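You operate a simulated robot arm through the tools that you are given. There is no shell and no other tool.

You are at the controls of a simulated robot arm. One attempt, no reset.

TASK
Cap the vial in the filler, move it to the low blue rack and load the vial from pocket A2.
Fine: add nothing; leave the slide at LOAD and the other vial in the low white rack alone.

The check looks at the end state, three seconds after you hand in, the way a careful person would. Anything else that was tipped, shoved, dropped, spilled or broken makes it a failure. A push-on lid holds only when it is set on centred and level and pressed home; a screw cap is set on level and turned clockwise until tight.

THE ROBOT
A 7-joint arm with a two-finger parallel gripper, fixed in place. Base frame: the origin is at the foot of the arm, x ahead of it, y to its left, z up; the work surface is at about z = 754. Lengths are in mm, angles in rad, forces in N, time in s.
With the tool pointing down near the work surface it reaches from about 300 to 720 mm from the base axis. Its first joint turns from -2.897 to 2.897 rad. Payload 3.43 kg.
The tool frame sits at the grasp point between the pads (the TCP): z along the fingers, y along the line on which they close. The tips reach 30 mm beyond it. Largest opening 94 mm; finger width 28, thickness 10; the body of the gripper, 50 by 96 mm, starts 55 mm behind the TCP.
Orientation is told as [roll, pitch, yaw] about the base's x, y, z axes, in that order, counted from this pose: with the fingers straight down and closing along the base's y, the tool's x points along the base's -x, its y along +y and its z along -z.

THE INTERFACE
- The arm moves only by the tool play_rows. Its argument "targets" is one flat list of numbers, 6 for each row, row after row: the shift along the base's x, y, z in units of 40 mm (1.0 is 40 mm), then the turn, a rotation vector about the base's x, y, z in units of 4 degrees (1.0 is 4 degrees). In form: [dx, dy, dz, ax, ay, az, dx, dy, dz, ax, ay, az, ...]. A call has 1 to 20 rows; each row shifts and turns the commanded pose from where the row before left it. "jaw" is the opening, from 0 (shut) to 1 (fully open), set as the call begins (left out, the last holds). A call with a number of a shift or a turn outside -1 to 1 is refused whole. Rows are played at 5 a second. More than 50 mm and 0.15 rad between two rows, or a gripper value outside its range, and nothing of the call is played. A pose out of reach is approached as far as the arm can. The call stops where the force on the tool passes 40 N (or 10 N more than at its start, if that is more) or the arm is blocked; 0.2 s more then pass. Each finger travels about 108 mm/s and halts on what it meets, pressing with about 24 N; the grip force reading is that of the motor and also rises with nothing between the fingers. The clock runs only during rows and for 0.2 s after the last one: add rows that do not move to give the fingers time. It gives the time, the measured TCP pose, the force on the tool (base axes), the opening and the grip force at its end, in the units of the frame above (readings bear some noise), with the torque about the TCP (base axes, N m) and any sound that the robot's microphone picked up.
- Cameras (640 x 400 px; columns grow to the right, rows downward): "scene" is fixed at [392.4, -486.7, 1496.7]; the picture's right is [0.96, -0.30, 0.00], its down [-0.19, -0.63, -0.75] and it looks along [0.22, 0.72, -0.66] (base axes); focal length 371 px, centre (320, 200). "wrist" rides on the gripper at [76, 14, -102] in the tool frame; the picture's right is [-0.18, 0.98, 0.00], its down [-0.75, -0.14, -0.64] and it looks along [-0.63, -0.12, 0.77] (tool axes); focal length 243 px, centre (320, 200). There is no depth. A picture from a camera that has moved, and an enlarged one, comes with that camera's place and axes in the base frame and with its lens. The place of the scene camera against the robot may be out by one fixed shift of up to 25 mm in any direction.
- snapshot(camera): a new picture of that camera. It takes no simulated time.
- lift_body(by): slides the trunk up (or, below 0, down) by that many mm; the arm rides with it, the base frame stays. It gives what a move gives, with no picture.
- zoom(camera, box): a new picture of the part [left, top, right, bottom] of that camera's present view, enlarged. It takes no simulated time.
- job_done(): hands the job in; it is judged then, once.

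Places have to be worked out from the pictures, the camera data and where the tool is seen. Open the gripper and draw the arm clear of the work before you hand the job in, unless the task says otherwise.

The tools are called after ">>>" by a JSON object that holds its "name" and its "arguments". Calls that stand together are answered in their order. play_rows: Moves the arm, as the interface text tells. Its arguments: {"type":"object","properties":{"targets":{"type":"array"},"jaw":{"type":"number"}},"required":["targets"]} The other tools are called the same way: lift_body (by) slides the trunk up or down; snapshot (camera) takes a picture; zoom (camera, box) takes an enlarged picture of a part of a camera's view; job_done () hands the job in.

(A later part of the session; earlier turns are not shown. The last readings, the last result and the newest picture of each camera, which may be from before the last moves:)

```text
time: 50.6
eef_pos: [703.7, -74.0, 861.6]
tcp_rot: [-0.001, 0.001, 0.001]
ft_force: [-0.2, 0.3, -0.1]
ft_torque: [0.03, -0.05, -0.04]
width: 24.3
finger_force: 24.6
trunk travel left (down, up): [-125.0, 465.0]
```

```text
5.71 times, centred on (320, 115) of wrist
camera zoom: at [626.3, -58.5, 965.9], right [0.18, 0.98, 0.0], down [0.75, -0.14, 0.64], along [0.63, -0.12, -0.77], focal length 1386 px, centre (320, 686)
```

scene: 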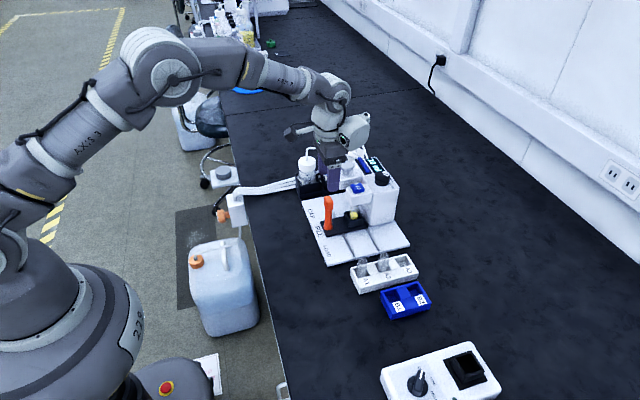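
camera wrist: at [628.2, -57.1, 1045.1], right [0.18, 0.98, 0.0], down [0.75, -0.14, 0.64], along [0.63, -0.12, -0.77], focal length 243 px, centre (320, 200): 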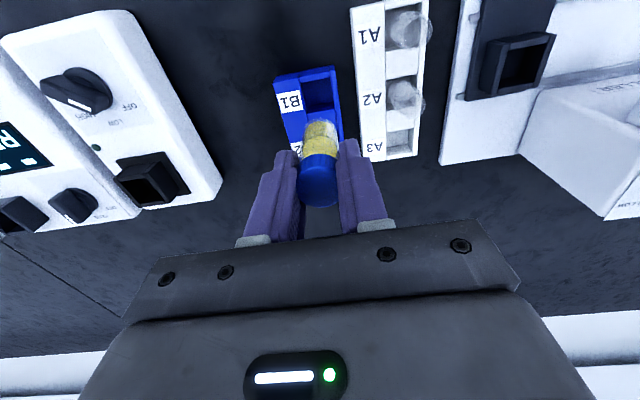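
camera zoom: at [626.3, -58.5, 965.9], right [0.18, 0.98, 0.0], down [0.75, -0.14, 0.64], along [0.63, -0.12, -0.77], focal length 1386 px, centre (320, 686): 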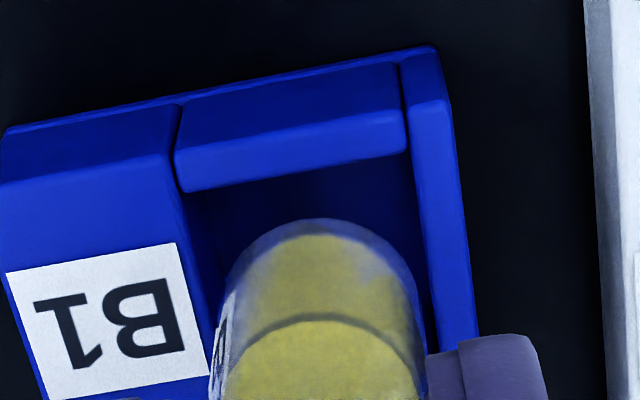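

Scene and wrist views agree the vial is within ~1 mm of pocket centre (about 0.8 mm too far +y). I trim −0.8 mm in y and lower slowly into B1, watching the force.

>>> {"name": "play_rows", "arguments": {"targets": [-0.01, -0.02, -0.1, 0, 0, 0, 0, 0, -0.1, 0, 0, 0, 0, 0, -0.05, 0, 0, 0, 0, 0, -0.05, 0, 0, 0, 0, 0, -0.05, 0, 0, 0, 0, 0, -0.05, 0, 0, 0, 0, 0, 0, 0, 0, 0]}}

>>> {"name": "zoom", "arguments": {"camera": "scene", "box": [385, 265, 435, 315]}}

>>> {"name": "zoom", "arguments": {"camera": "wrist", "box": [290, 80, 350, 150]}}

```text
time: 52.2
eef_pos: [703.4, -74.8, 847.6]
tcp_rot: [0.0, 0.0, 0.0]
ft_force: [-0.2, 0.2, 0.7]
ft_torque: [0.01, 0.01, -0.03]
width: 24.1
finger_force: 24.3
trunk travel left (down, up): [-125.0, 465.0]
```

```text
8.00 times, centred on (410, 290) of scene
camera zoom: at [392.4, -486.7, 1496.7], right [0.96, -0.3, 0.0], down [-0.19, -0.63, -0.75], along [0.22, 0.72, -0.66], focal length 2966 px, centre (-400, -520)
```

zoom: 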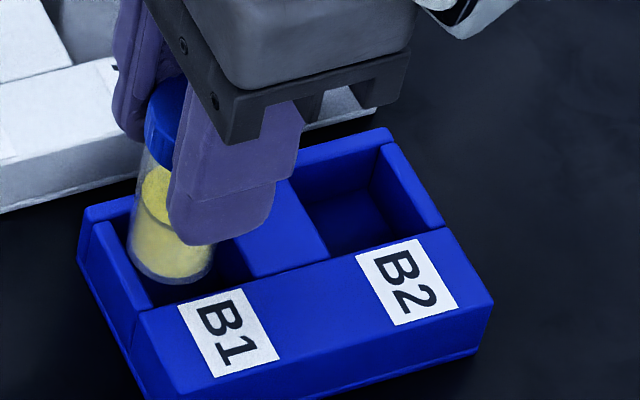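

```text
5.71 times, centred on (320, 115) of wrist
camera zoom: at [625.7, -59.4, 950.7], right [0.18, 0.98, 0.0], down [0.75, -0.14, 0.64], along [0.63, -0.12, -0.77], focal length 1386 px, centre (320, 686)
```

zoom: 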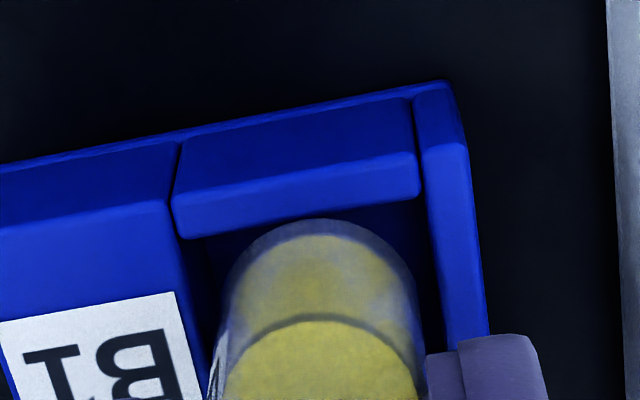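

>>> {"name": "zoom", "arguments": {"camera": "scene", "box": [394, 274, 424, 306]}}

```text
12.50 times, centred on (409, 290) of scene
camera zoom: at [392.4, -486.7, 1496.7], right [0.96, -0.3, 0.0], down [-0.19, -0.63, -0.75], along [0.22, 0.72, -0.66], focal length 4634 px, centre (-792, -925)
```

zoom: 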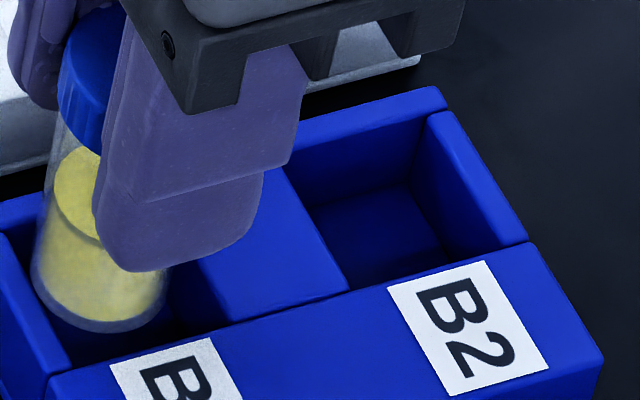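

After correcting for perspective both cameras put the vial within ~1 mm of the pocket centre, and no contact force shows with the foot just below the rim. I nudge +0.5 mm in x and keep lowering in 2 mm rows.

>>> {"name": "play_rows", "arguments": {"targets": [0.012, 0, -0.05, 0, 0, 0, 0, 0, -0.05, 0, 0, 0, 0, 0, -0.05, 0, 0, 0, 0, 0, 0, 0, 0, 0]}}

>>> {"name": "zoom", "arguments": {"camera": "wrist", "box": [290, 80, 350, 150]}}

>>> {"name": "zoom", "arguments": {"camera": "scene", "box": [385, 265, 435, 315]}}

```text
time: 53.2
eef_pos: [704.0, -73.6, 841.8]
tcp_rot: [0.0, -0.001, -0.001]
ft_force: [3.3, 1.1, 11.1]
ft_torque: [0.23, -0.06, -0.04]
width: 24.2
finger_force: 24.3
trunk travel left (down, up): [-125.0, 465.0]
```

```text
5.71 times, centred on (320, 115) of wrist
camera zoom: at [626.0, -59.5, 945.1], right [0.18, 0.98, 0.0], down [0.75, -0.14, 0.64], along [0.63, -0.12, -0.77], focal length 1386 px, centre (320, 686)
```

zoom: 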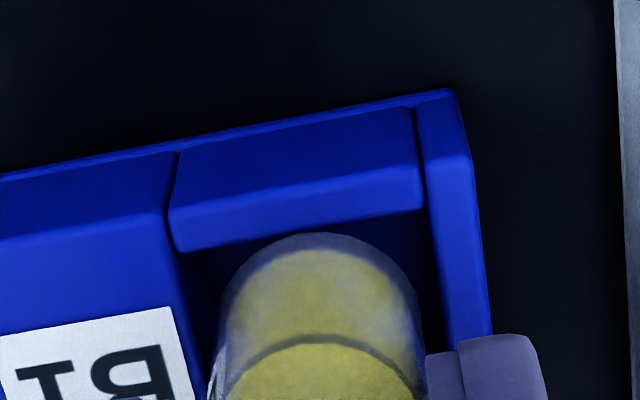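

```text
8.00 times, centred on (410, 290) of scene
camera zoom: at [392.4, -486.7, 1496.7], right [0.96, -0.3, 0.0], down [-0.19, -0.63, -0.75], along [0.22, 0.72, -0.66], focal length 2966 px, centre (-400, -520)
```

zoom: 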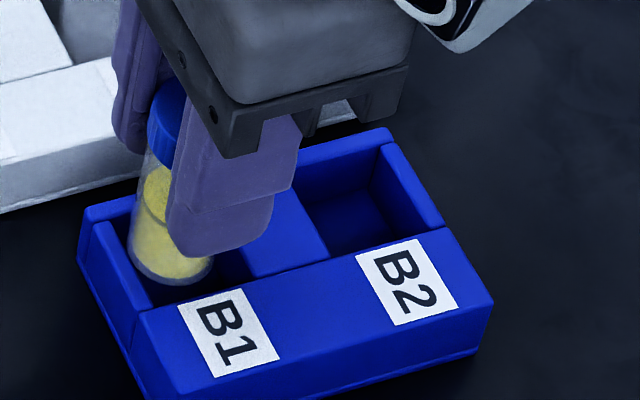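

Contact at ~11 N (with fx +3): the foot hasn't gone down in the scene view, so it is catching on the rim (apparently the near, −x wall). I back up 8 mm to look again.

>>> {"name": "play_rows", "arguments": {"targets": [0, 0, 0.1, 0, 0, 0, 0, 0, 0.15, 0, 0, 0, 0, 0, 0, 0, 0, 0]}}

>>> {"name": "zoom", "arguments": {"camera": "wrist", "box": [280, 70, 360, 220]}}

>>> {"name": "zoom", "arguments": {"camera": "scene", "box": [385, 255, 425, 305]}}

```text
time: 54.0
eef_pos: [703.5, -74.4, 850.1]
tcp_rot: [-0.001, 0.0, 0.0]
ft_force: [0.4, -0.3, 0.1]
ft_torque: [0.01, -0.01, 0.02]
width: 24.1
finger_force: 24.6
trunk travel left (down, up): [-125.0, 465.0]
```

```text
2.67 times, centred on (320, 145) of wrist
camera zoom: at [625.9, -59.3, 954.4], right [0.18, 0.98, 0.0], down [0.75, -0.14, 0.64], along [0.63, -0.12, -0.77], focal length 647 px, centre (320, 347)
```

zoom: 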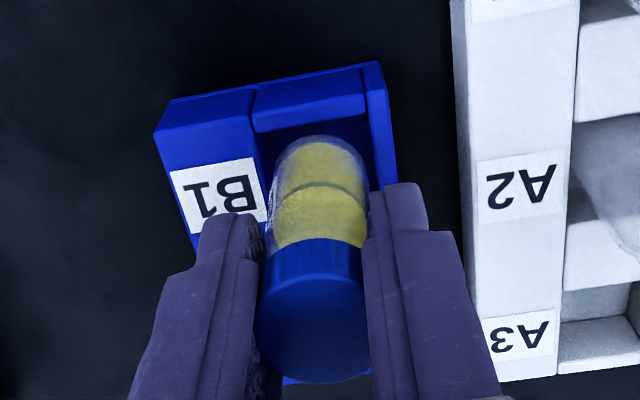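

```text
8.00 times, centred on (405, 280) of scene
camera zoom: at [392.4, -486.7, 1496.7], right [0.96, -0.3, 0.0], down [-0.19, -0.63, -0.75], along [0.22, 0.72, -0.66], focal length 2966 px, centre (-360, -440)
```

zoom: 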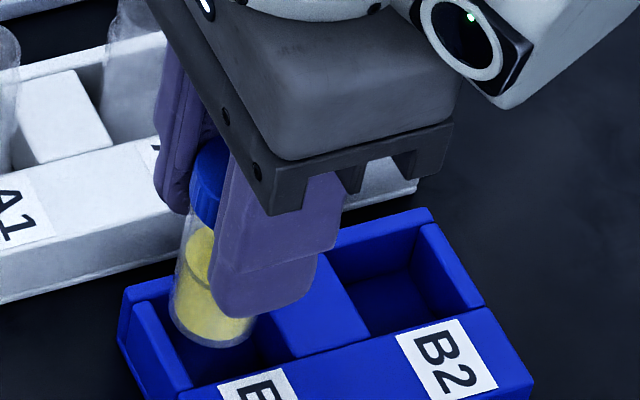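

The contact torque (contact toward −x/+y of the TCP) matches the scene estimate: the vial is ≈2 mm too far −x and ≈1.5 mm too far +y. I shift (+2, −1.5) mm and lower again slowly.

>>> {"name": "play_rows", "arguments": {"targets": [0.05, -0.0375, 0, 0, 0, 0, 0, 0, -0.06, 0, 0, 0, 0, 0, -0.06, 0, 0, 0, 0, 0, -0.05, 0, 0, 0, 0, 0, 0, 0, 0, 0]}}

>>> {"name": "zoom", "arguments": {"camera": "wrist", "box": [290, 80, 350, 150]}}

>>> {"name": "zoom", "arguments": {"camera": "scene", "box": [394, 274, 424, 306]}}

```text
time: 55.2
eef_pos: [705.7, -76.3, 843.4]
tcp_rot: [0.001, 0.001, 0.001]
ft_force: [0.3, -0.6, 0.5]
ft_torque: [0.03, -0.02, 0.02]
width: 24.3
finger_force: 24.0
trunk travel left (down, up): [-125.0, 465.0]
```

```text
5.71 times, centred on (320, 115) of wrist
camera zoom: at [628.4, -61.0, 947.6], right [0.18, 0.98, 0.0], down [0.75, -0.14, 0.64], along [0.63, -0.12, -0.77], focal length 1386 px, centre (320, 686)
```

zoom: 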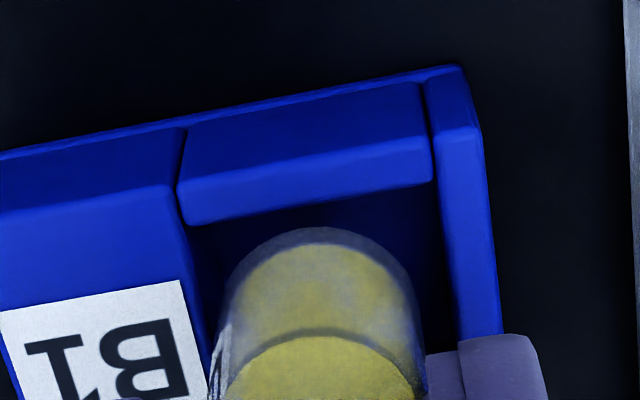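

```text
12.50 times, centred on (409, 290) of scene
camera zoom: at [392.4, -486.7, 1496.7], right [0.96, -0.3, 0.0], down [-0.19, -0.63, -0.75], along [0.22, 0.72, -0.66], focal length 4634 px, centre (-792, -925)
```

zoom: 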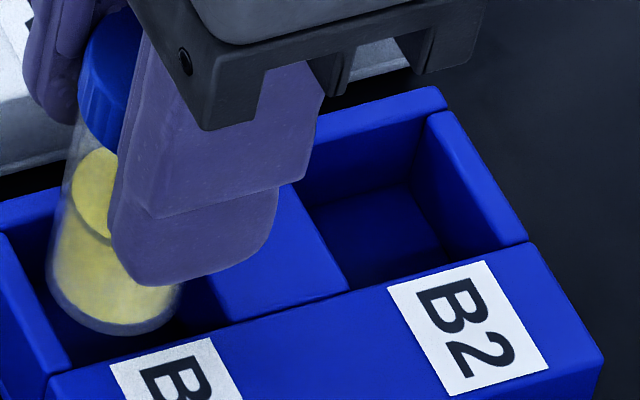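

No contact at the level where it caught before, and it looks better centred. Continuing down in 2 mm rows.

>>> {"name": "play_rows", "arguments": {"targets": [0, 0, -0.05, 0, 0, 0, 0, 0, -0.05, 0, 0, 0, 0, 0, -0.05, 0, 0, 0, 0, 0, 0, 0, 0, 0]}}

>>> {"name": "zoom", "arguments": {"camera": "scene", "box": [394, 274, 424, 306]}}

>>> {"name": "zoom", "arguments": {"camera": "wrist", "box": [290, 80, 350, 150]}}

```text
time: 56.2
eef_pos: [706.5, -76.1, 838.6]
tcp_rot: [0.0, 0.0, 0.0]
ft_force: [-0.2, -0.2, -0.2]
ft_torque: [-0.01, -0.04, 0.02]
width: 24.2
finger_force: 23.8
trunk travel left (down, up): [-125.0, 465.0]
```

```text
12.50 times, centred on (409, 290) of scene
camera zoom: at [392.4, -486.7, 1496.7], right [0.96, -0.3, 0.0], down [-0.19, -0.63, -0.75], along [0.22, 0.72, -0.66], focal length 4634 px, centre (-792, -925)
```

zoom: 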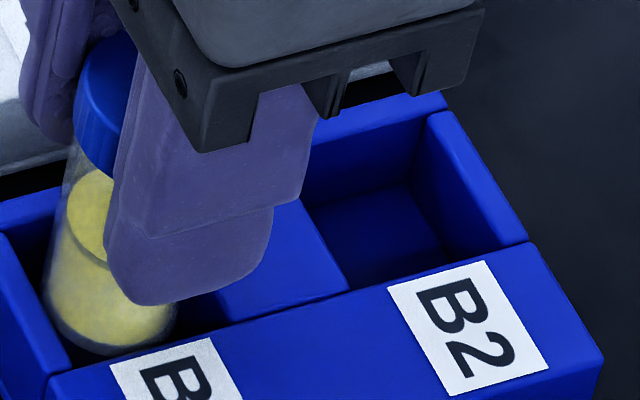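

```text
5.71 times, centred on (320, 115) of wrist
camera zoom: at [628.4, -61.1, 941.8], right [0.18, 0.98, 0.0], down [0.75, -0.14, 0.64], along [0.63, -0.12, -0.77], focal length 1386 px, centre (320, 686)
```

zoom: 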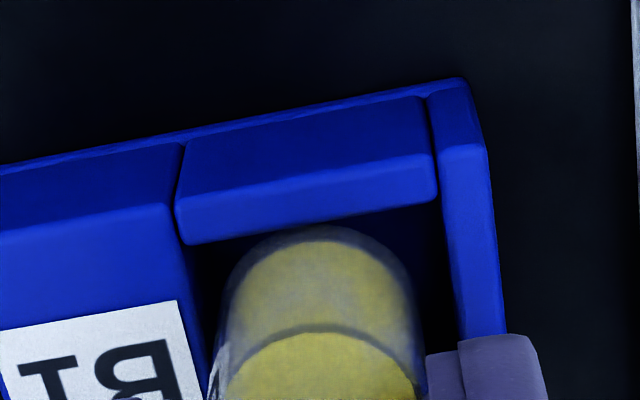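

It's entering the pocket freely now. I continue in 2 mm rows until it touches the floor.

>>> {"name": "play_rows", "arguments": {"targets": [0, 0, -0.05, 0, 0, 0, 0, 0, -0.05, 0, 0, 0, 0, 0, -0.05, 0, 0, 0, 0, 0, 0, 0, 0, 0]}}

>>> {"name": "play_rows", "arguments": {"targets": [0, 0, -0.04, 0, 0, 0, 0, 0, -0.04, 0, 0, 0, 0, 0, 0, 0, 0, 0]}}

>>> {"name": "zoom", "arguments": {"camera": "scene", "box": [394, 274, 424, 306]}}

```text
time: 57.2
eef_pos: [705.6, -76.8, 831.3]
tcp_rot: [-0.001, 0.0, 0.0]
ft_force: [0.0, -0.3, -0.2]
ft_torque: [0.01, 0.01, 0.0]
width: 24.0
finger_force: 24.3
trunk travel left (down, up): [-125.0, 465.0]
```

```text
time: 58.0
eef_pos: [705.6, -76.0, 828.9]
tcp_rot: [0.0, 0.0, 0.0]
ft_force: [1.2, -0.4, 0.1]
ft_torque: [-0.02, 0.0, 0.01]
width: 24.3
finger_force: 24.7
trunk travel left (down, up): [-125.0, 465.0]
```

```text
12.50 times, centred on (409, 290) of scene
camera zoom: at [392.4, -486.7, 1496.7], right [0.96, -0.3, 0.0], down [-0.19, -0.63, -0.75], along [0.22, 0.72, -0.66], focal length 4634 px, centre (-792, -925)
```

zoom: 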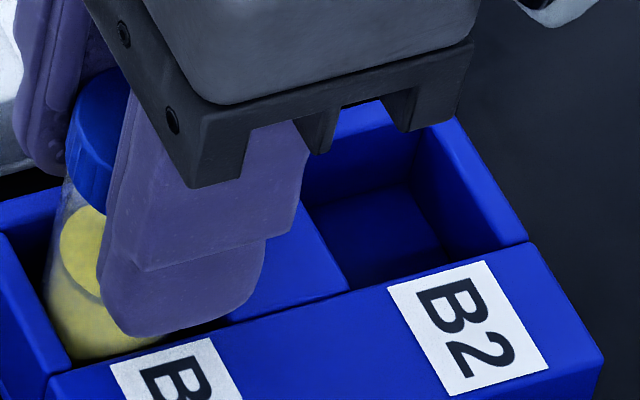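

>>> {"name": "play_rows", "arguments": {"targets": [0, 0, -0.04, 0, 0, 0, 0, 0, -0.04, 0, 0, 0, 0, 0, 0, 0, 0, 0]}}

>>> {"name": "play_rows", "arguments": {"targets": [0, 0, -0.03, 0, 0, 0, 0, 0, -0.03, 0, 0, 0, 0, 0, 0, 0, 0, 0]}}

>>> {"name": "zoom", "arguments": {"camera": "wrist", "box": [260, 80, 380, 240]}}

```text
time: 58.8
eef_pos: [706.4, -75.8, 825.6]
tcp_rot: [0.001, 0.0, -0.002]
ft_force: [0.3, -0.1, 0.0]
ft_torque: [0.02, 0.02, 0.03]
width: 24.3
finger_force: 24.1
trunk travel left (down, up): [-125.0, 465.0]
```

```text
time: 59.6
eef_pos: [705.0, -76.9, 822.5]
tcp_rot: [0.0, -0.001, 0.001]
ft_force: [-0.9, -0.6, 0.0]
ft_torque: [0.0, -0.05, 0.0]
width: 24.1
finger_force: 24.7
trunk travel left (down, up): [-125.0, 465.0]
```

```text
2.50 times, centred on (320, 160) of wrist
camera zoom: at [628.4, -61.0, 926.9], right [0.18, 0.98, 0.0], down [0.75, -0.14, 0.64], along [0.63, -0.12, -0.77], focal length 606 px, centre (320, 300)
```

zoom: 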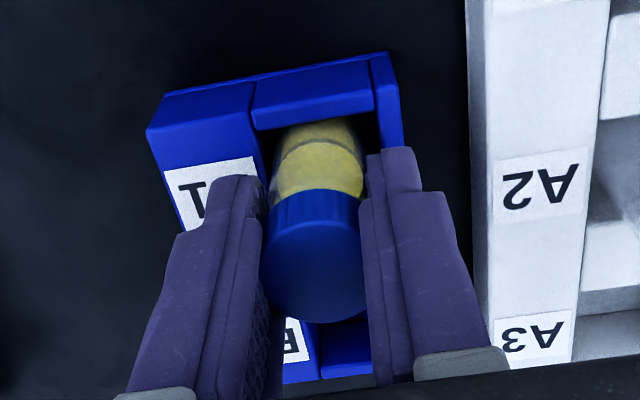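

>>> {"name": "play_rows", "arguments": {"targets": [0, 0, -0.03, 0, 0, 0, 0, 0, -0.03, 0, 0, 0, 0, 0, 0, 0, 0, 0]}}

>>> {"name": "play_rows", "arguments": {"targets": [0, 0, -0.03, 0, 0, 0, 0, 0, -0.02, 0, 0, 0, 0, 0, 0, 0, 0, 0]}}

>>> {"name": "zoom", "arguments": {"camera": "scene", "box": [384, 264, 434, 306]}}

```text
time: 60.4
eef_pos: [705.5, -75.9, 822.1]
tcp_rot: [0.001, -0.001, -0.001]
ft_force: [2.9, -0.2, 9.3]
ft_torque: [0.14, -0.21, 0.0]
width: 24.2
finger_force: 24.1
trunk travel left (down, up): [-125.0, 465.0]
```

```text
time: 61.2
eef_pos: [704.8, -76.2, 819.6]
tcp_rot: [0.001, 0.002, 0.0]
ft_force: [1.5, 1.0, 10.5]
ft_torque: [0.25, -0.1, 0.04]
width: 24.5
finger_force: 24.0
trunk travel left (down, up): [-125.0, 465.0]
```

```text
9.52 times, centred on (409, 285) of scene
camera zoom: at [392.4, -486.7, 1496.7], right [0.96, -0.3, 0.0], down [-0.19, -0.63, -0.75], along [0.22, 0.72, -0.66], focal length 3530 px, centre (-528, -610)
```

zoom: 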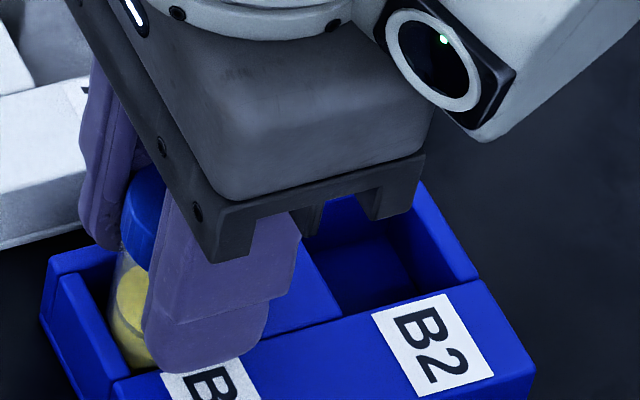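

The vial foot touched the pocket floor (≈10 N at TCP z≈821). I release gently by opening to ~42 mm, then check before retreating upward.

>>> {"name": "play_rows", "arguments": {"targets": [0, 0, 0.02, 0, 0, 0, 0, 0, 0, 0, 0, 0]}}

>>> {"name": "play_rows", "arguments": {"targets": [0, 0, 0, 0, 0, 0, 0, 0, 0, 0, 0, 0, 0, 0, 0, 0, 0, 0], "jaw": 0.45}}

>>> {"name": "zoom", "arguments": {"camera": "wrist", "box": [260, 80, 380, 240]}}

>>> {"name": "zoom", "arguments": {"camera": "scene", "box": [384, 264, 434, 306]}}

```text
time: 61.8
eef_pos: [705.8, -75.8, 819.0]
tcp_rot: [0.0, 0.002, 0.001]
ft_force: [0.7, -0.3, 0.3]
ft_torque: [0.03, -0.01, 0.02]
width: 24.0
finger_force: 24.3
trunk travel left (down, up): [-125.0, 465.0]
```

```text
time: 62.6
eef_pos: [705.3, -76.6, 819.4]
tcp_rot: [0.001, 0.001, 0.0]
ft_force: [0.0, 0.1, 0.4]
ft_torque: [0.03, 0.0, 0.0]
width: 42.2
finger_force: 0.0
trunk travel left (down, up): [-125.0, 465.0]
```

```text
2.50 times, centred on (320, 160) of wrist
camera zoom: at [628.4, -61.0, 923.6], right [0.18, 0.98, 0.0], down [0.75, -0.14, 0.64], along [0.63, -0.12, -0.77], focal length 606 px, centre (320, 300)
```

zoom: 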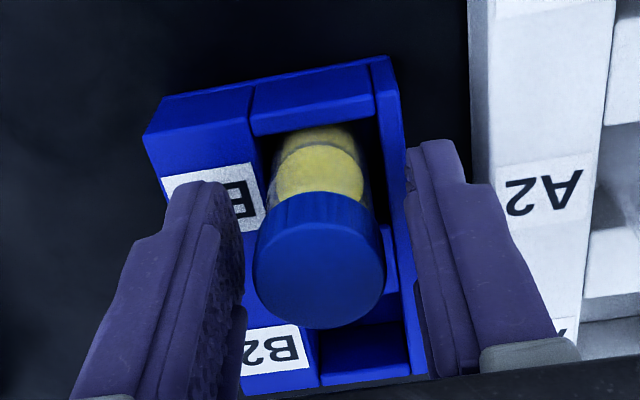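

```text
9.52 times, centred on (409, 285) of scene
camera zoom: at [392.4, -486.7, 1496.7], right [0.96, -0.3, 0.0], down [-0.19, -0.63, -0.75], along [0.22, 0.72, -0.66], focal length 3530 px, centre (-528, -610)
```

zoom: 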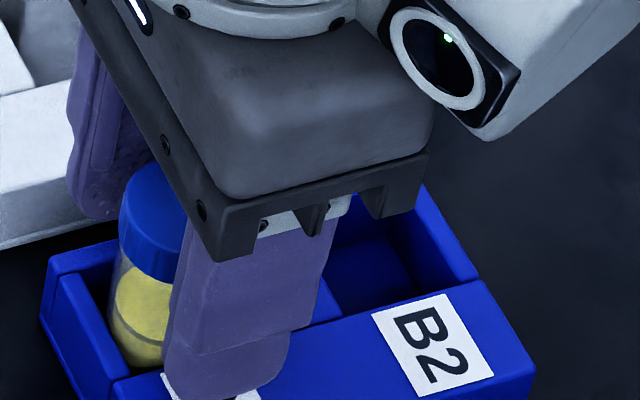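

The capped vial stands upright in B1 on its own. I raise straight up and go over A2.

>>> {"name": "play_rows", "arguments": {"targets": [0, 0, 0.3, 0, 0, 0, 0, 0, 0.6, 0, 0, 0, 0, 0, 0.8, 0, 0, 0, 0, 0, 0.9, 0, 0, 0, 0, 0, 0.7, 0, 0, 0, 0, 0, 0, 0, 0, 0]}}

>>> {"name": "snapshot", "arguments": {"camera": "wrist"}}

>>> {"name": "zoom", "arguments": {"camera": "scene", "box": [340, 240, 440, 325]}}

```text
time: 64.0
eef_pos: [706.7, -77.2, 950.5]
tcp_rot: [0.0, 0.0, 0.0]
ft_force: [0.2, -0.3, 0.1]
ft_torque: [0.0, 0.0, 0.01]
width: 42.3
finger_force: 0.1
trunk travel left (down, up): [-125.0, 465.0]
```

```text
taken
camera wrist: at [628.7, -61.6, 1055.2], right [0.18, 0.98, 0.0], down [0.75, -0.14, 0.64], along [0.63, -0.12, -0.77], focal length 243 px, centre (320, 200)
```

wrist: 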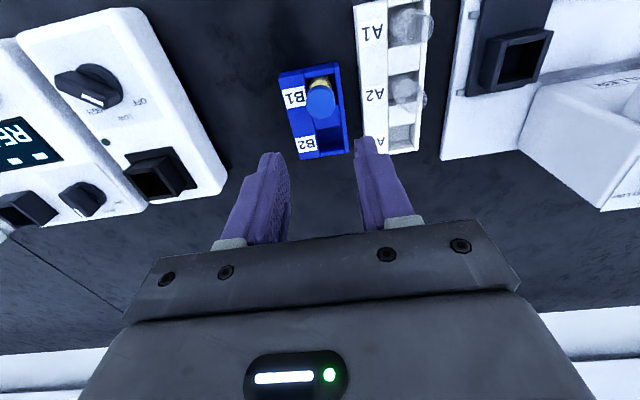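

```text
4.71 times, centred on (390, 282) of scene
camera zoom: at [392.4, -486.7, 1496.7], right [0.96, -0.3, 0.0], down [-0.19, -0.63, -0.75], along [0.22, 0.72, -0.66], focal length 1744 px, centre (-9, -188)
```

zoom: 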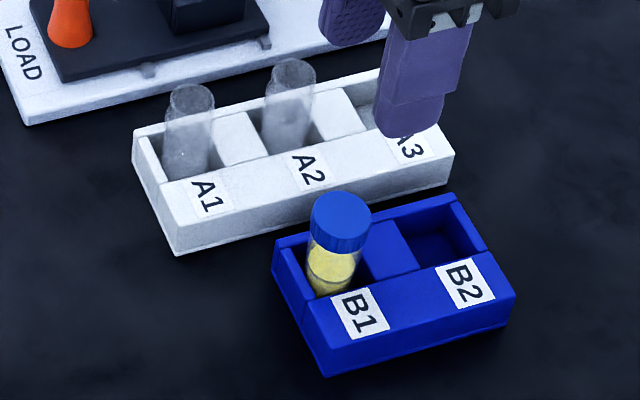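

>>> {"name": "zoom", "arguments": {"camera": "wrist", "box": [340, 0, 460, 160]}}

>>> {"name": "zoom", "arguments": {"camera": "scene", "box": [365, 245, 415, 290]}}

```text
2.50 times, centred on (400, 80) of wrist
camera zoom: at [628.7, -61.6, 1055.2], right [0.18, 0.98, 0.0], down [0.75, -0.14, 0.64], along [0.63, -0.12, -0.77], focal length 606 px, centre (120, 500)
```

zoom: 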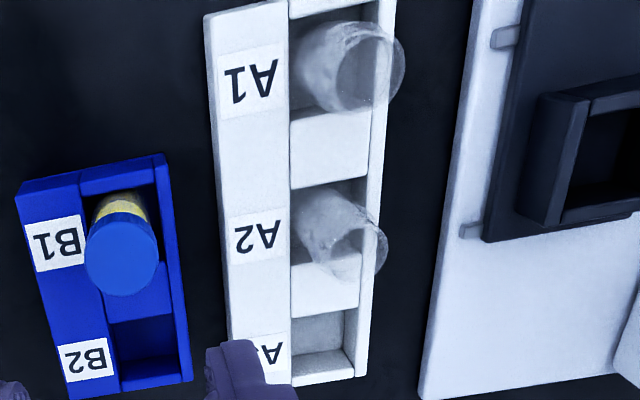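

```text
8.89 times, centred on (390, 268) of scene
camera zoom: at [392.4, -486.7, 1496.7], right [0.96, -0.3, 0.0], down [-0.19, -0.63, -0.75], along [0.22, 0.72, -0.66], focal length 3295 px, centre (-302, -400)
```

zoom: 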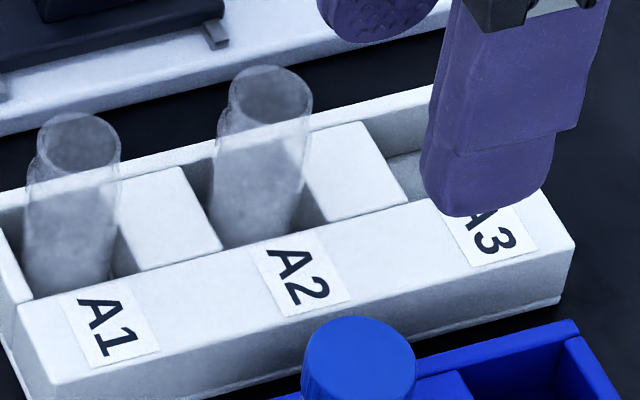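

B1 holds the capped vial upright. A2's empty vial sits at ≈(718, 11) with its top at z≈822. I move over it at z≈905 with a ~47 mm opening.

>>> {"name": "play_rows", "arguments": {"targets": [0.09, 0.75, 0, 0, 0, 0, 0.09, 0.75, 0, 0, 0, 0, 0.09, 0.7, 0, 0, 0, 0, 0, 0, -0.5, 0, 0, 0, 0, 0, -0.6, 0, 0, 0, 0, 0, 0, 0, 0, 0], "jaw": 0.5}}

>>> {"name": "snapshot", "arguments": {"camera": "wrist"}}

>>> {"name": "zoom", "arguments": {"camera": "wrist", "box": [250, 50, 390, 220]}}

>>> {"name": "zoom", "arguments": {"camera": "scene", "box": [360, 225, 430, 290]}}

```text
time: 65.4
eef_pos: [717.8, 12.8, 907.8]
tcp_rot: [0.0, 0.0, -0.001]
ft_force: [-0.3, -0.8, -0.3]
ft_torque: [0.01, -0.01, 0.02]
width: 47.0
finger_force: 0.0
trunk travel left (down, up): [-125.0, 465.0]
```

```text
taken
camera wrist: at [639.3, 27.4, 1011.0], right [0.18, 0.98, 0.0], down [0.75, -0.14, 0.64], along [0.63, -0.12, -0.77], focal length 243 px, centre (320, 200)
```

wrist: 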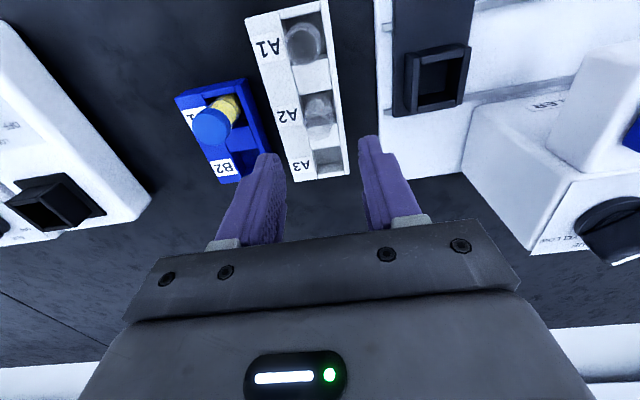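

```text
2.35 times, centred on (320, 135) of wrist
camera zoom: at [639.3, 27.4, 1011.0], right [0.18, 0.98, 0.0], down [0.75, -0.14, 0.64], along [0.63, -0.12, -0.77], focal length 571 px, centre (320, 353)
```

zoom: 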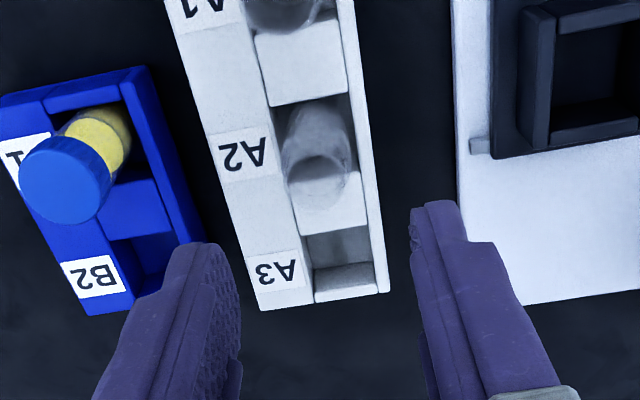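

```text
6.15 times, centred on (395, 258) of scene
camera zoom: at [392.4, -486.7, 1496.7], right [0.96, -0.3, 0.0], down [-0.19, -0.63, -0.75], along [0.22, 0.72, -0.66], focal length 2281 px, centre (-142, -154)
```

zoom: 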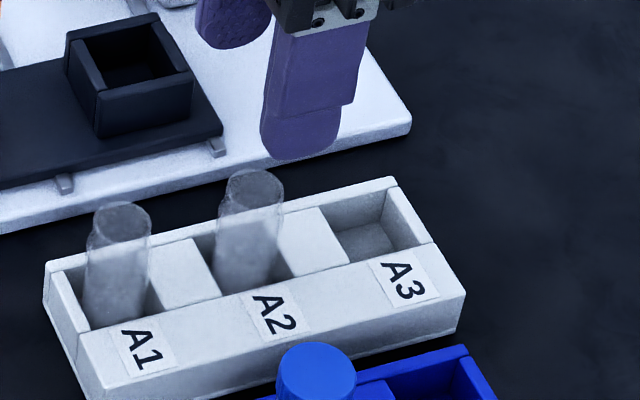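

>>> {"name": "zoom", "arguments": {"camera": "wrist", "box": [290, 85, 350, 155]}}

>>> {"name": "zoom", "arguments": {"camera": "scene", "box": [370, 243, 410, 283]}}

```text
5.71 times, centred on (320, 120) of wrist
camera zoom: at [639.3, 27.4, 1011.0], right [0.18, 0.98, 0.0], down [0.75, -0.14, 0.64], along [0.63, -0.12, -0.77], focal length 1386 px, centre (320, 657)
```

zoom: 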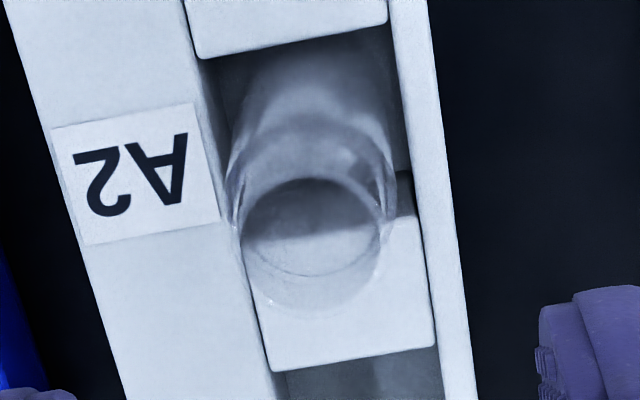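

```text
10.00 times, centred on (390, 263) of scene
camera zoom: at [392.4, -486.7, 1496.7], right [0.96, -0.3, 0.0], down [-0.19, -0.63, -0.75], along [0.22, 0.72, -0.66], focal length 3707 px, centre (-380, -430)
```

zoom: 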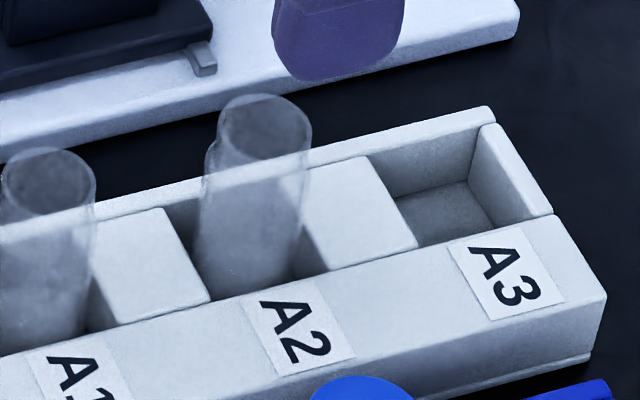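

The vial mouth sits at about (+1.5, −1.7) mm from the TCP. I trim that, then lower so the pads straddle the upper part of the vial with tips just above the rack rim (TCP z≈820).

>>> {"name": "play_rows", "arguments": {"targets": [0.04, -0.045, -0.5, 0, 0, 0, 0, 0, -0.5, 0, 0, 0, 0, 0, 0, 0, 0, 0]}}

>>> {"name": "snapshot", "arguments": {"camera": "wrist"}}

>>> {"name": "zoom", "arguments": {"camera": "scene", "box": [360, 225, 430, 290]}}

```text
time: 66.2
eef_pos: [718.8, 8.7, 867.9]
tcp_rot: [-0.001, 0.001, 0.002]
ft_force: [-1.0, 0.8, 0.0]
ft_torque: [0.02, 0.02, 0.03]
width: 47.2
finger_force: 0.0
trunk travel left (down, up): [-125.0, 465.0]
```

```text
taken
camera wrist: at [641.0, 25.0, 971.4], right [0.18, 0.98, 0.0], down [0.75, -0.14, 0.64], along [0.63, -0.12, -0.77], focal length 243 px, centre (320, 200)
```

wrist: 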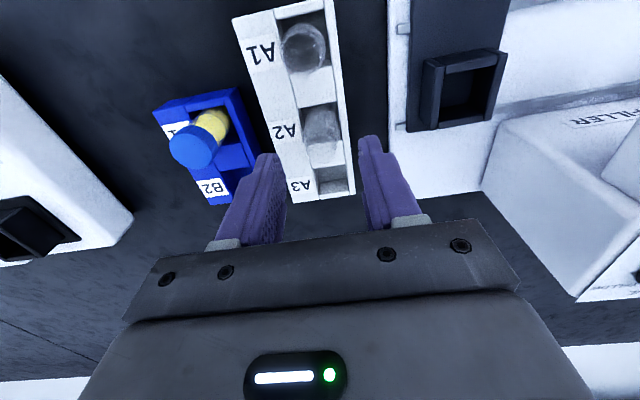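

```text
6.15 times, centred on (395, 258) of scene
camera zoom: at [392.4, -486.7, 1496.7], right [0.96, -0.3, 0.0], down [-0.19, -0.63, -0.75], along [0.22, 0.72, -0.66], focal length 2281 px, centre (-142, -154)
```

zoom: 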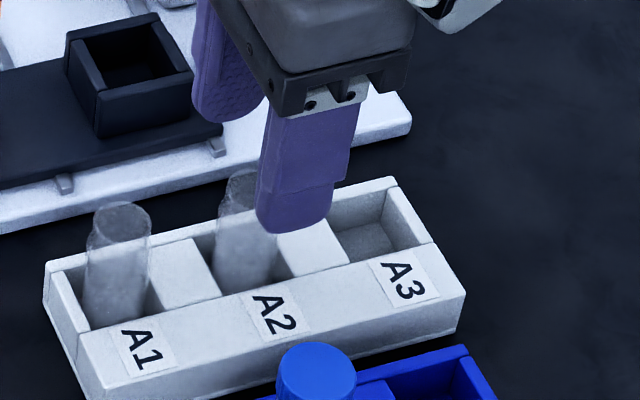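

>>> {"name": "zoom", "arguments": {"camera": "wrist", "box": [280, 90, 360, 190]}}

```text
4.00 times, centred on (320, 140) of wrist
camera zoom: at [641.0, 25.0, 971.4], right [0.18, 0.98, 0.0], down [0.75, -0.14, 0.64], along [0.63, -0.12, -0.77], focal length 970 px, centre (320, 440)
```

zoom: 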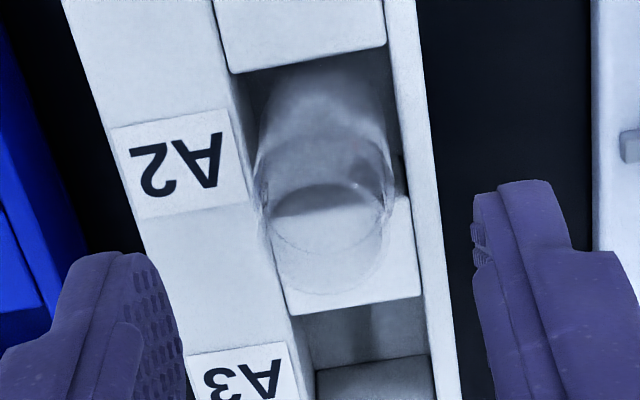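

The mouth is now ≈(+2, +0.5) mm off the TCP. A small +1.5 mm x trim, then down to z≈820 in two stages.

>>> {"name": "play_rows", "arguments": {"targets": [0.04, 0.01, -0.3, 0, 0, 0, 0, 0, -0.4, 0, 0, 0, 0, 0, -0.3, 0, 0, 0, 0, 0, -0.2, 0, 0, 0, 0, 0, 0, 0, 0, 0]}}

>>> {"name": "zoom", "arguments": {"camera": "wrist", "box": [250, 90, 390, 240]}}

>>> {"name": "zoom", "arguments": {"camera": "scene", "box": [360, 235, 430, 300]}}

```text
time: 67.4
eef_pos: [720.6, 12.0, 819.8]
tcp_rot: [0.001, -0.001, 0.001]
ft_force: [-0.2, 0.6, 0.6]
ft_torque: [0.01, -0.02, -0.01]
width: 47.0
finger_force: 0.1
trunk travel left (down, up): [-125.0, 465.0]
```

```text
2.67 times, centred on (320, 165) of wrist
camera zoom: at [642.3, 26.2, 923.4], right [0.18, 0.98, 0.0], down [0.75, -0.14, 0.64], along [0.63, -0.12, -0.77], focal length 647 px, centre (320, 293)
```

zoom: 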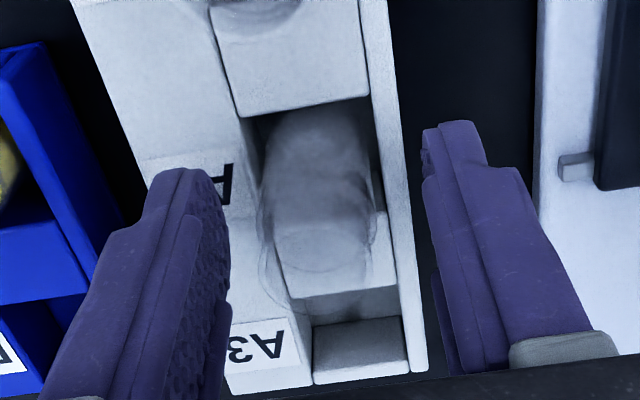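

```text
6.15 times, centred on (395, 268) of scene
camera zoom: at [392.4, -486.7, 1496.7], right [0.96, -0.3, 0.0], down [-0.19, -0.63, -0.75], along [0.22, 0.72, -0.66], focal length 2281 px, centre (-142, -215)
```

zoom: 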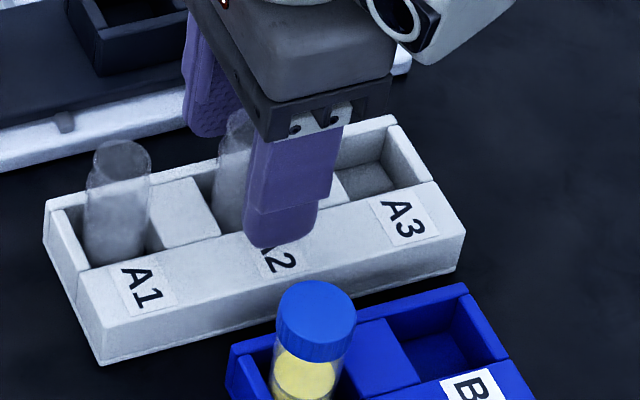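

Both fingers straddle the vial without contact. I close on it.

>>> {"name": "play_rows", "arguments": {"targets": [0, 0, 0, 0, 0, 0, 0, 0, 0, 0, 0, 0, 0, 0, 0, 0, 0, 0, 0, 0, 0, 0, 0, 0], "jaw": 0.15}}

>>> {"name": "play_rows", "arguments": {"targets": [0, 0, 0.12, 0, 0, 0, 0, 0, 0.13, 0, 0, 0, 0, 0, 0, 0, 0, 0]}}

>>> {"name": "zoom", "arguments": {"camera": "wrist", "box": [250, 90, 390, 240]}}

>>> {"name": "zoom", "arguments": {"camera": "scene", "box": [360, 235, 430, 300]}}

```text
time: 68.4
eef_pos: [720.3, 11.7, 820.3]
tcp_rot: [0.0, 0.0, 0.001]
ft_force: [1.1, -0.3, 0.3]
ft_torque: [0.01, -0.03, -0.01]
width: 23.6
finger_force: 24.0
trunk travel left (down, up): [-125.0, 465.0]
```

```text
time: 69.2
eef_pos: [719.4, 10.0, 830.8]
tcp_rot: [-0.001, 0.0, 0.001]
ft_force: [0.0, 0.4, -0.8]
ft_torque: [0.03, 0.02, -0.01]
width: 23.5
finger_force: 24.0
trunk travel left (down, up): [-125.0, 465.0]
```

```text
2.67 times, centred on (320, 165) of wrist
camera zoom: at [642.4, 25.8, 933.6], right [0.18, 0.98, 0.0], down [0.75, -0.14, 0.64], along [0.63, -0.12, -0.77], focal length 647 px, centre (320, 293)
```

zoom: 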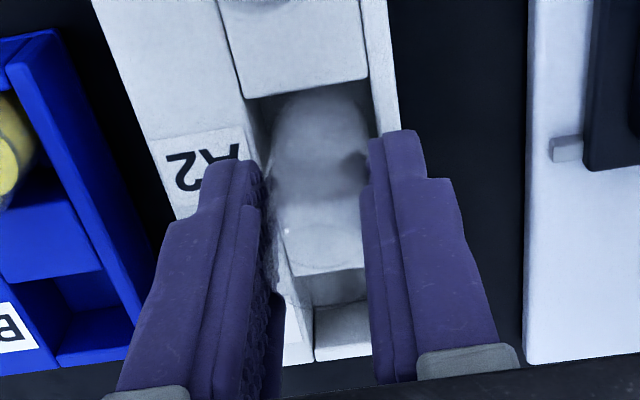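

```text
6.15 times, centred on (395, 268) of scene
camera zoom: at [392.4, -486.7, 1496.7], right [0.96, -0.3, 0.0], down [-0.19, -0.63, -0.75], along [0.22, 0.72, -0.66], focal length 2281 px, centre (-142, -215)
```

zoom: 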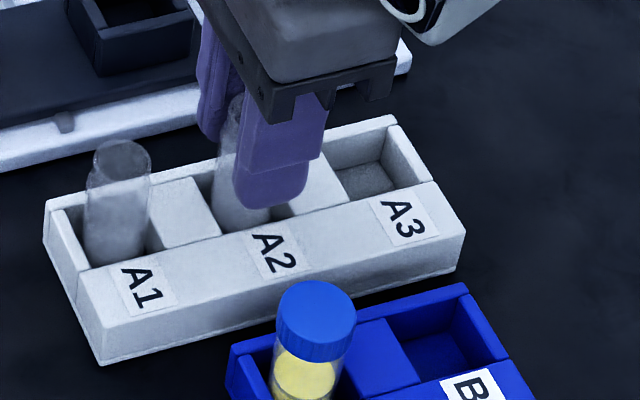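

The vial came up with the gripper (width 23.5 mm). I lift it clear to z≈935 and carry it over the LOAD pocket.

>>> {"name": "play_rows", "arguments": {"targets": [0, 0, 0.5, 0, 0, 0, 0, 0, 0.7, 0, 0, 0, 0, 0, 0.7, 0, 0, 0, 0, 0, 0.7, 0, 0, 0, -0.05, 0.5, 0, 0, 0, 0, -0.06, 0.75, 0, 0, 0, 0, -0.05, 0.75, 0, 0, 0, 0, -0.05, 0.5, 0, 0, 0, 0, 0, 0, 0, 0, 0, 0]}}

>>> {"name": "snapshot", "arguments": {"camera": "wrist"}}

>>> {"name": "zoom", "arguments": {"camera": "wrist", "box": [270, 50, 370, 200]}}

>>> {"name": "zoom", "arguments": {"camera": "scene", "box": [320, 170, 430, 270]}}

```text
time: 71.2
eef_pos: [712.9, 111.5, 933.9]
tcp_rot: [0.001, 0.0, 0.0]
ft_force: [-0.3, -0.1, 0.2]
ft_torque: [-0.02, -0.01, 0.02]
width: 23.1
finger_force: 24.3
trunk travel left (down, up): [-125.0, 465.0]
```

```text
taken
camera wrist: at [634.2, 126.2, 1037.9], right [0.18, 0.98, 0.0], down [0.75, -0.14, 0.64], along [0.63, -0.12, -0.77], focal length 243 px, centre (320, 200)
```

wrist: 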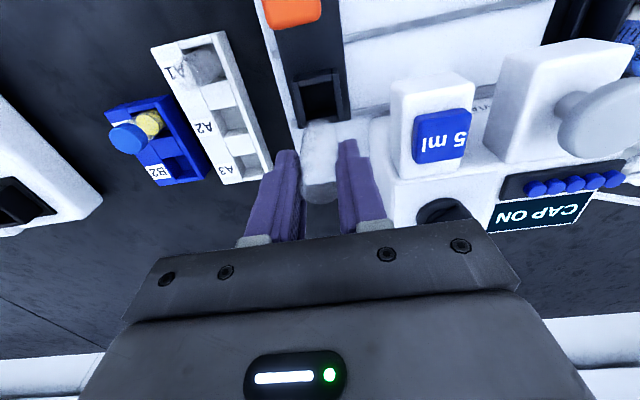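

```text
2.67 times, centred on (320, 125) of wrist
camera zoom: at [634.2, 126.2, 1037.9], right [0.18, 0.98, 0.0], down [0.75, -0.14, 0.64], along [0.63, -0.12, -0.77], focal length 647 px, centre (320, 400)
```

zoom: 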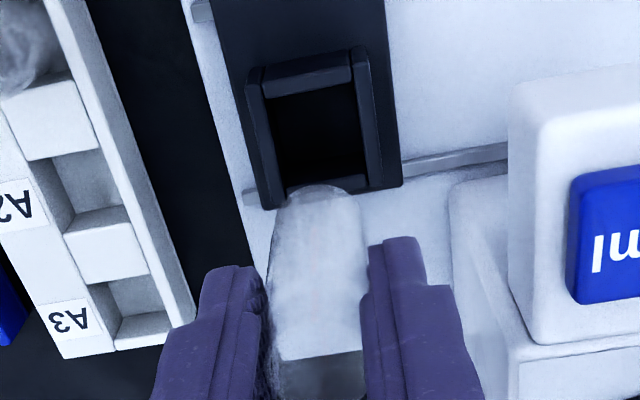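

```text
4.00 times, centred on (375, 220) of scene
camera zoom: at [392.4, -486.7, 1496.7], right [0.96, -0.3, 0.0], down [-0.19, -0.63, -0.75], along [0.22, 0.72, -0.66], focal length 1483 px, centre (100, 120)
```

zoom: 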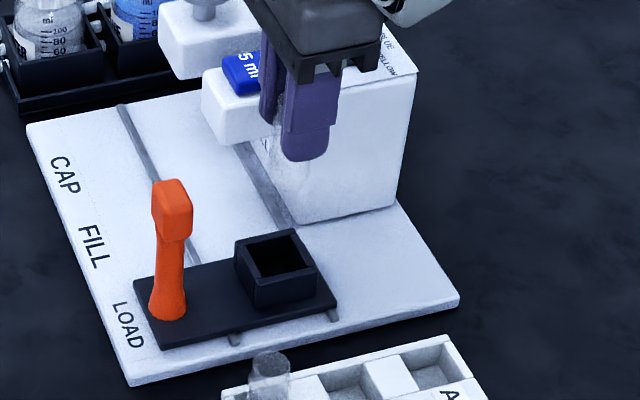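

>>> {"name": "zoom", "arguments": {"camera": "wrist", "box": [285, 60, 350, 135]}}

>>> {"name": "zoom", "arguments": {"camera": "scene", "box": [350, 195, 400, 250]}}

```text
5.33 times, centred on (318, 98) of wrist
camera zoom: at [634.2, 126.2, 1037.9], right [0.18, 0.98, 0.0], down [0.75, -0.14, 0.64], along [0.63, -0.12, -0.77], focal length 1294 px, centre (333, 747)
```

zoom: 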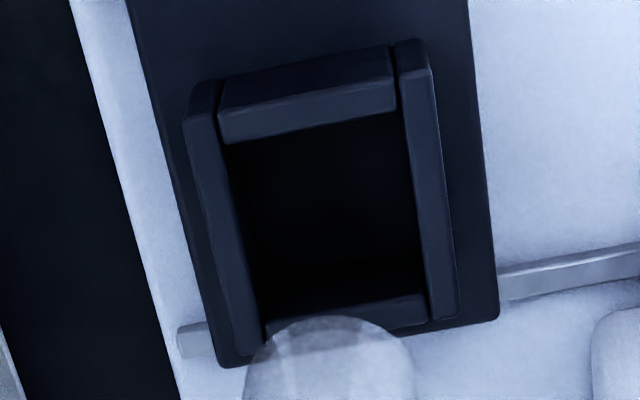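

```text
7.27 times, centred on (375, 222) of scene
camera zoom: at [392.4, -486.7, 1496.7], right [0.96, -0.3, 0.0], down [-0.19, -0.63, -0.75], along [0.22, 0.72, -0.66], focal length 2696 px, centre (-80, 36)
```

zoom: 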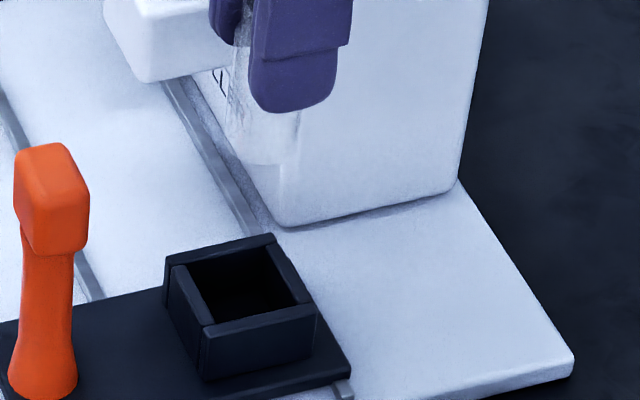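

>>> {"name": "zoom", "arguments": {"camera": "scene", "box": [385, 265, 435, 315]}}

>>> {"name": "zoom", "arguments": {"camera": "wrist", "box": [95, 85, 215, 195]}}

```text
8.00 times, centred on (410, 290) of scene
camera zoom: at [392.4, -486.7, 1496.7], right [0.96, -0.3, 0.0], down [-0.19, -0.63, -0.75], along [0.22, 0.72, -0.66], focal length 2966 px, centre (-400, -520)
```

zoom: 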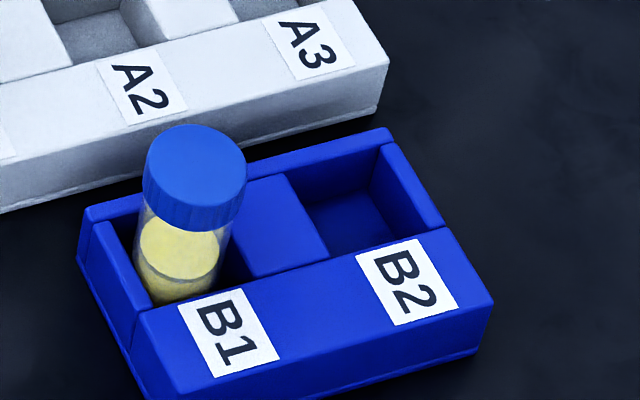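

```text
3.64 times, centred on (155, 140) of wrist
camera zoom: at [634.2, 126.2, 1037.9], right [0.18, 0.98, 0.0], down [0.75, -0.14, 0.64], along [0.63, -0.12, -0.77], focal length 882 px, centre (920, 418)
```

zoom: 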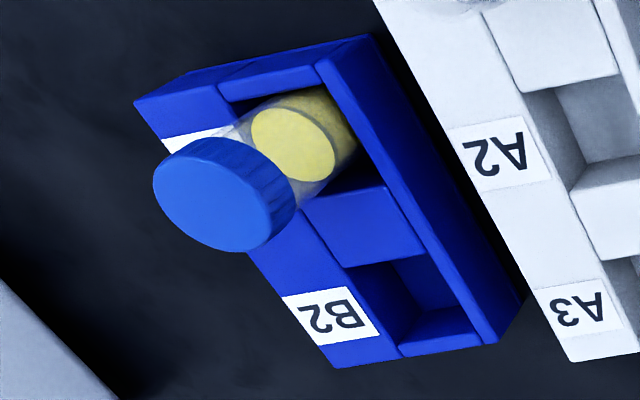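

The wrist view puts the LOAD pocket centre ≈1–2 mm toward −x of the vial; the scene view suggests ≈3 mm −x and ~1 mm +y. I shift (−2, +0.5) mm and descend to ~8 mm above the pocket rim for a finer comparison.

>>> {"name": "play_rows", "arguments": {"targets": [-0.05, 0.012, -0.5, 0, 0, 0, 0, 0, -0.6, 0, 0, 0, 0, 0, -0.45, 0, 0, 0, 0, 0, 0, 0, 0, 0]}}

>>> {"name": "zoom", "arguments": {"camera": "scene", "box": [354, 206, 394, 251]}}

>>> {"name": "zoom", "arguments": {"camera": "wrist", "box": [285, 70, 350, 145]}}

```text
time: 72.2
eef_pos: [709.7, 110.7, 871.7]
tcp_rot: [-0.003, 0.001, 0.0]
ft_force: [-0.1, -0.9, -0.3]
ft_torque: [0.03, 0.01, 0.03]
width: 23.4
finger_force: 24.2
trunk travel left (down, up): [-125.0, 465.0]
```

```text
8.89 times, centred on (374, 228) of scene
camera zoom: at [392.4, -486.7, 1496.7], right [0.96, -0.3, 0.0], down [-0.19, -0.63, -0.75], along [0.22, 0.72, -0.66], focal length 3295 px, centre (-160, -53)
```

zoom: 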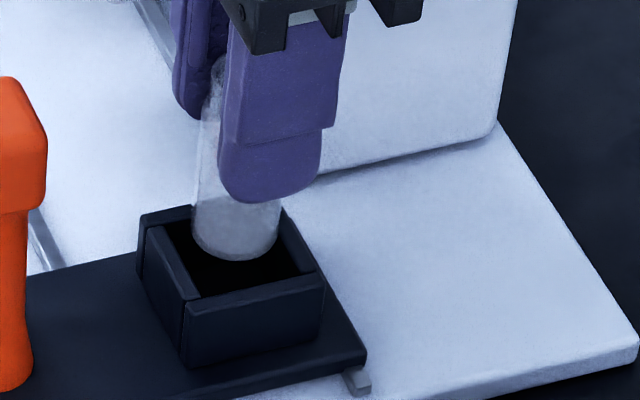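

```text
5.33 times, centred on (318, 108) of wrist
camera zoom: at [632.6, 126.5, 975.2], right [0.18, 0.98, 0.0], down [0.75, -0.14, 0.64], along [0.63, -0.12, -0.77], focal length 1294 px, centre (333, 693)
```

zoom: 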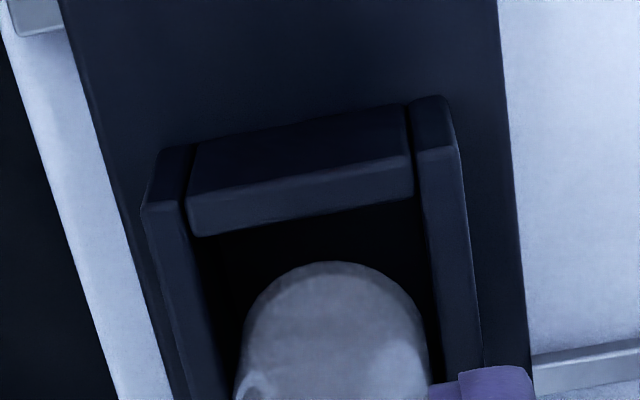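

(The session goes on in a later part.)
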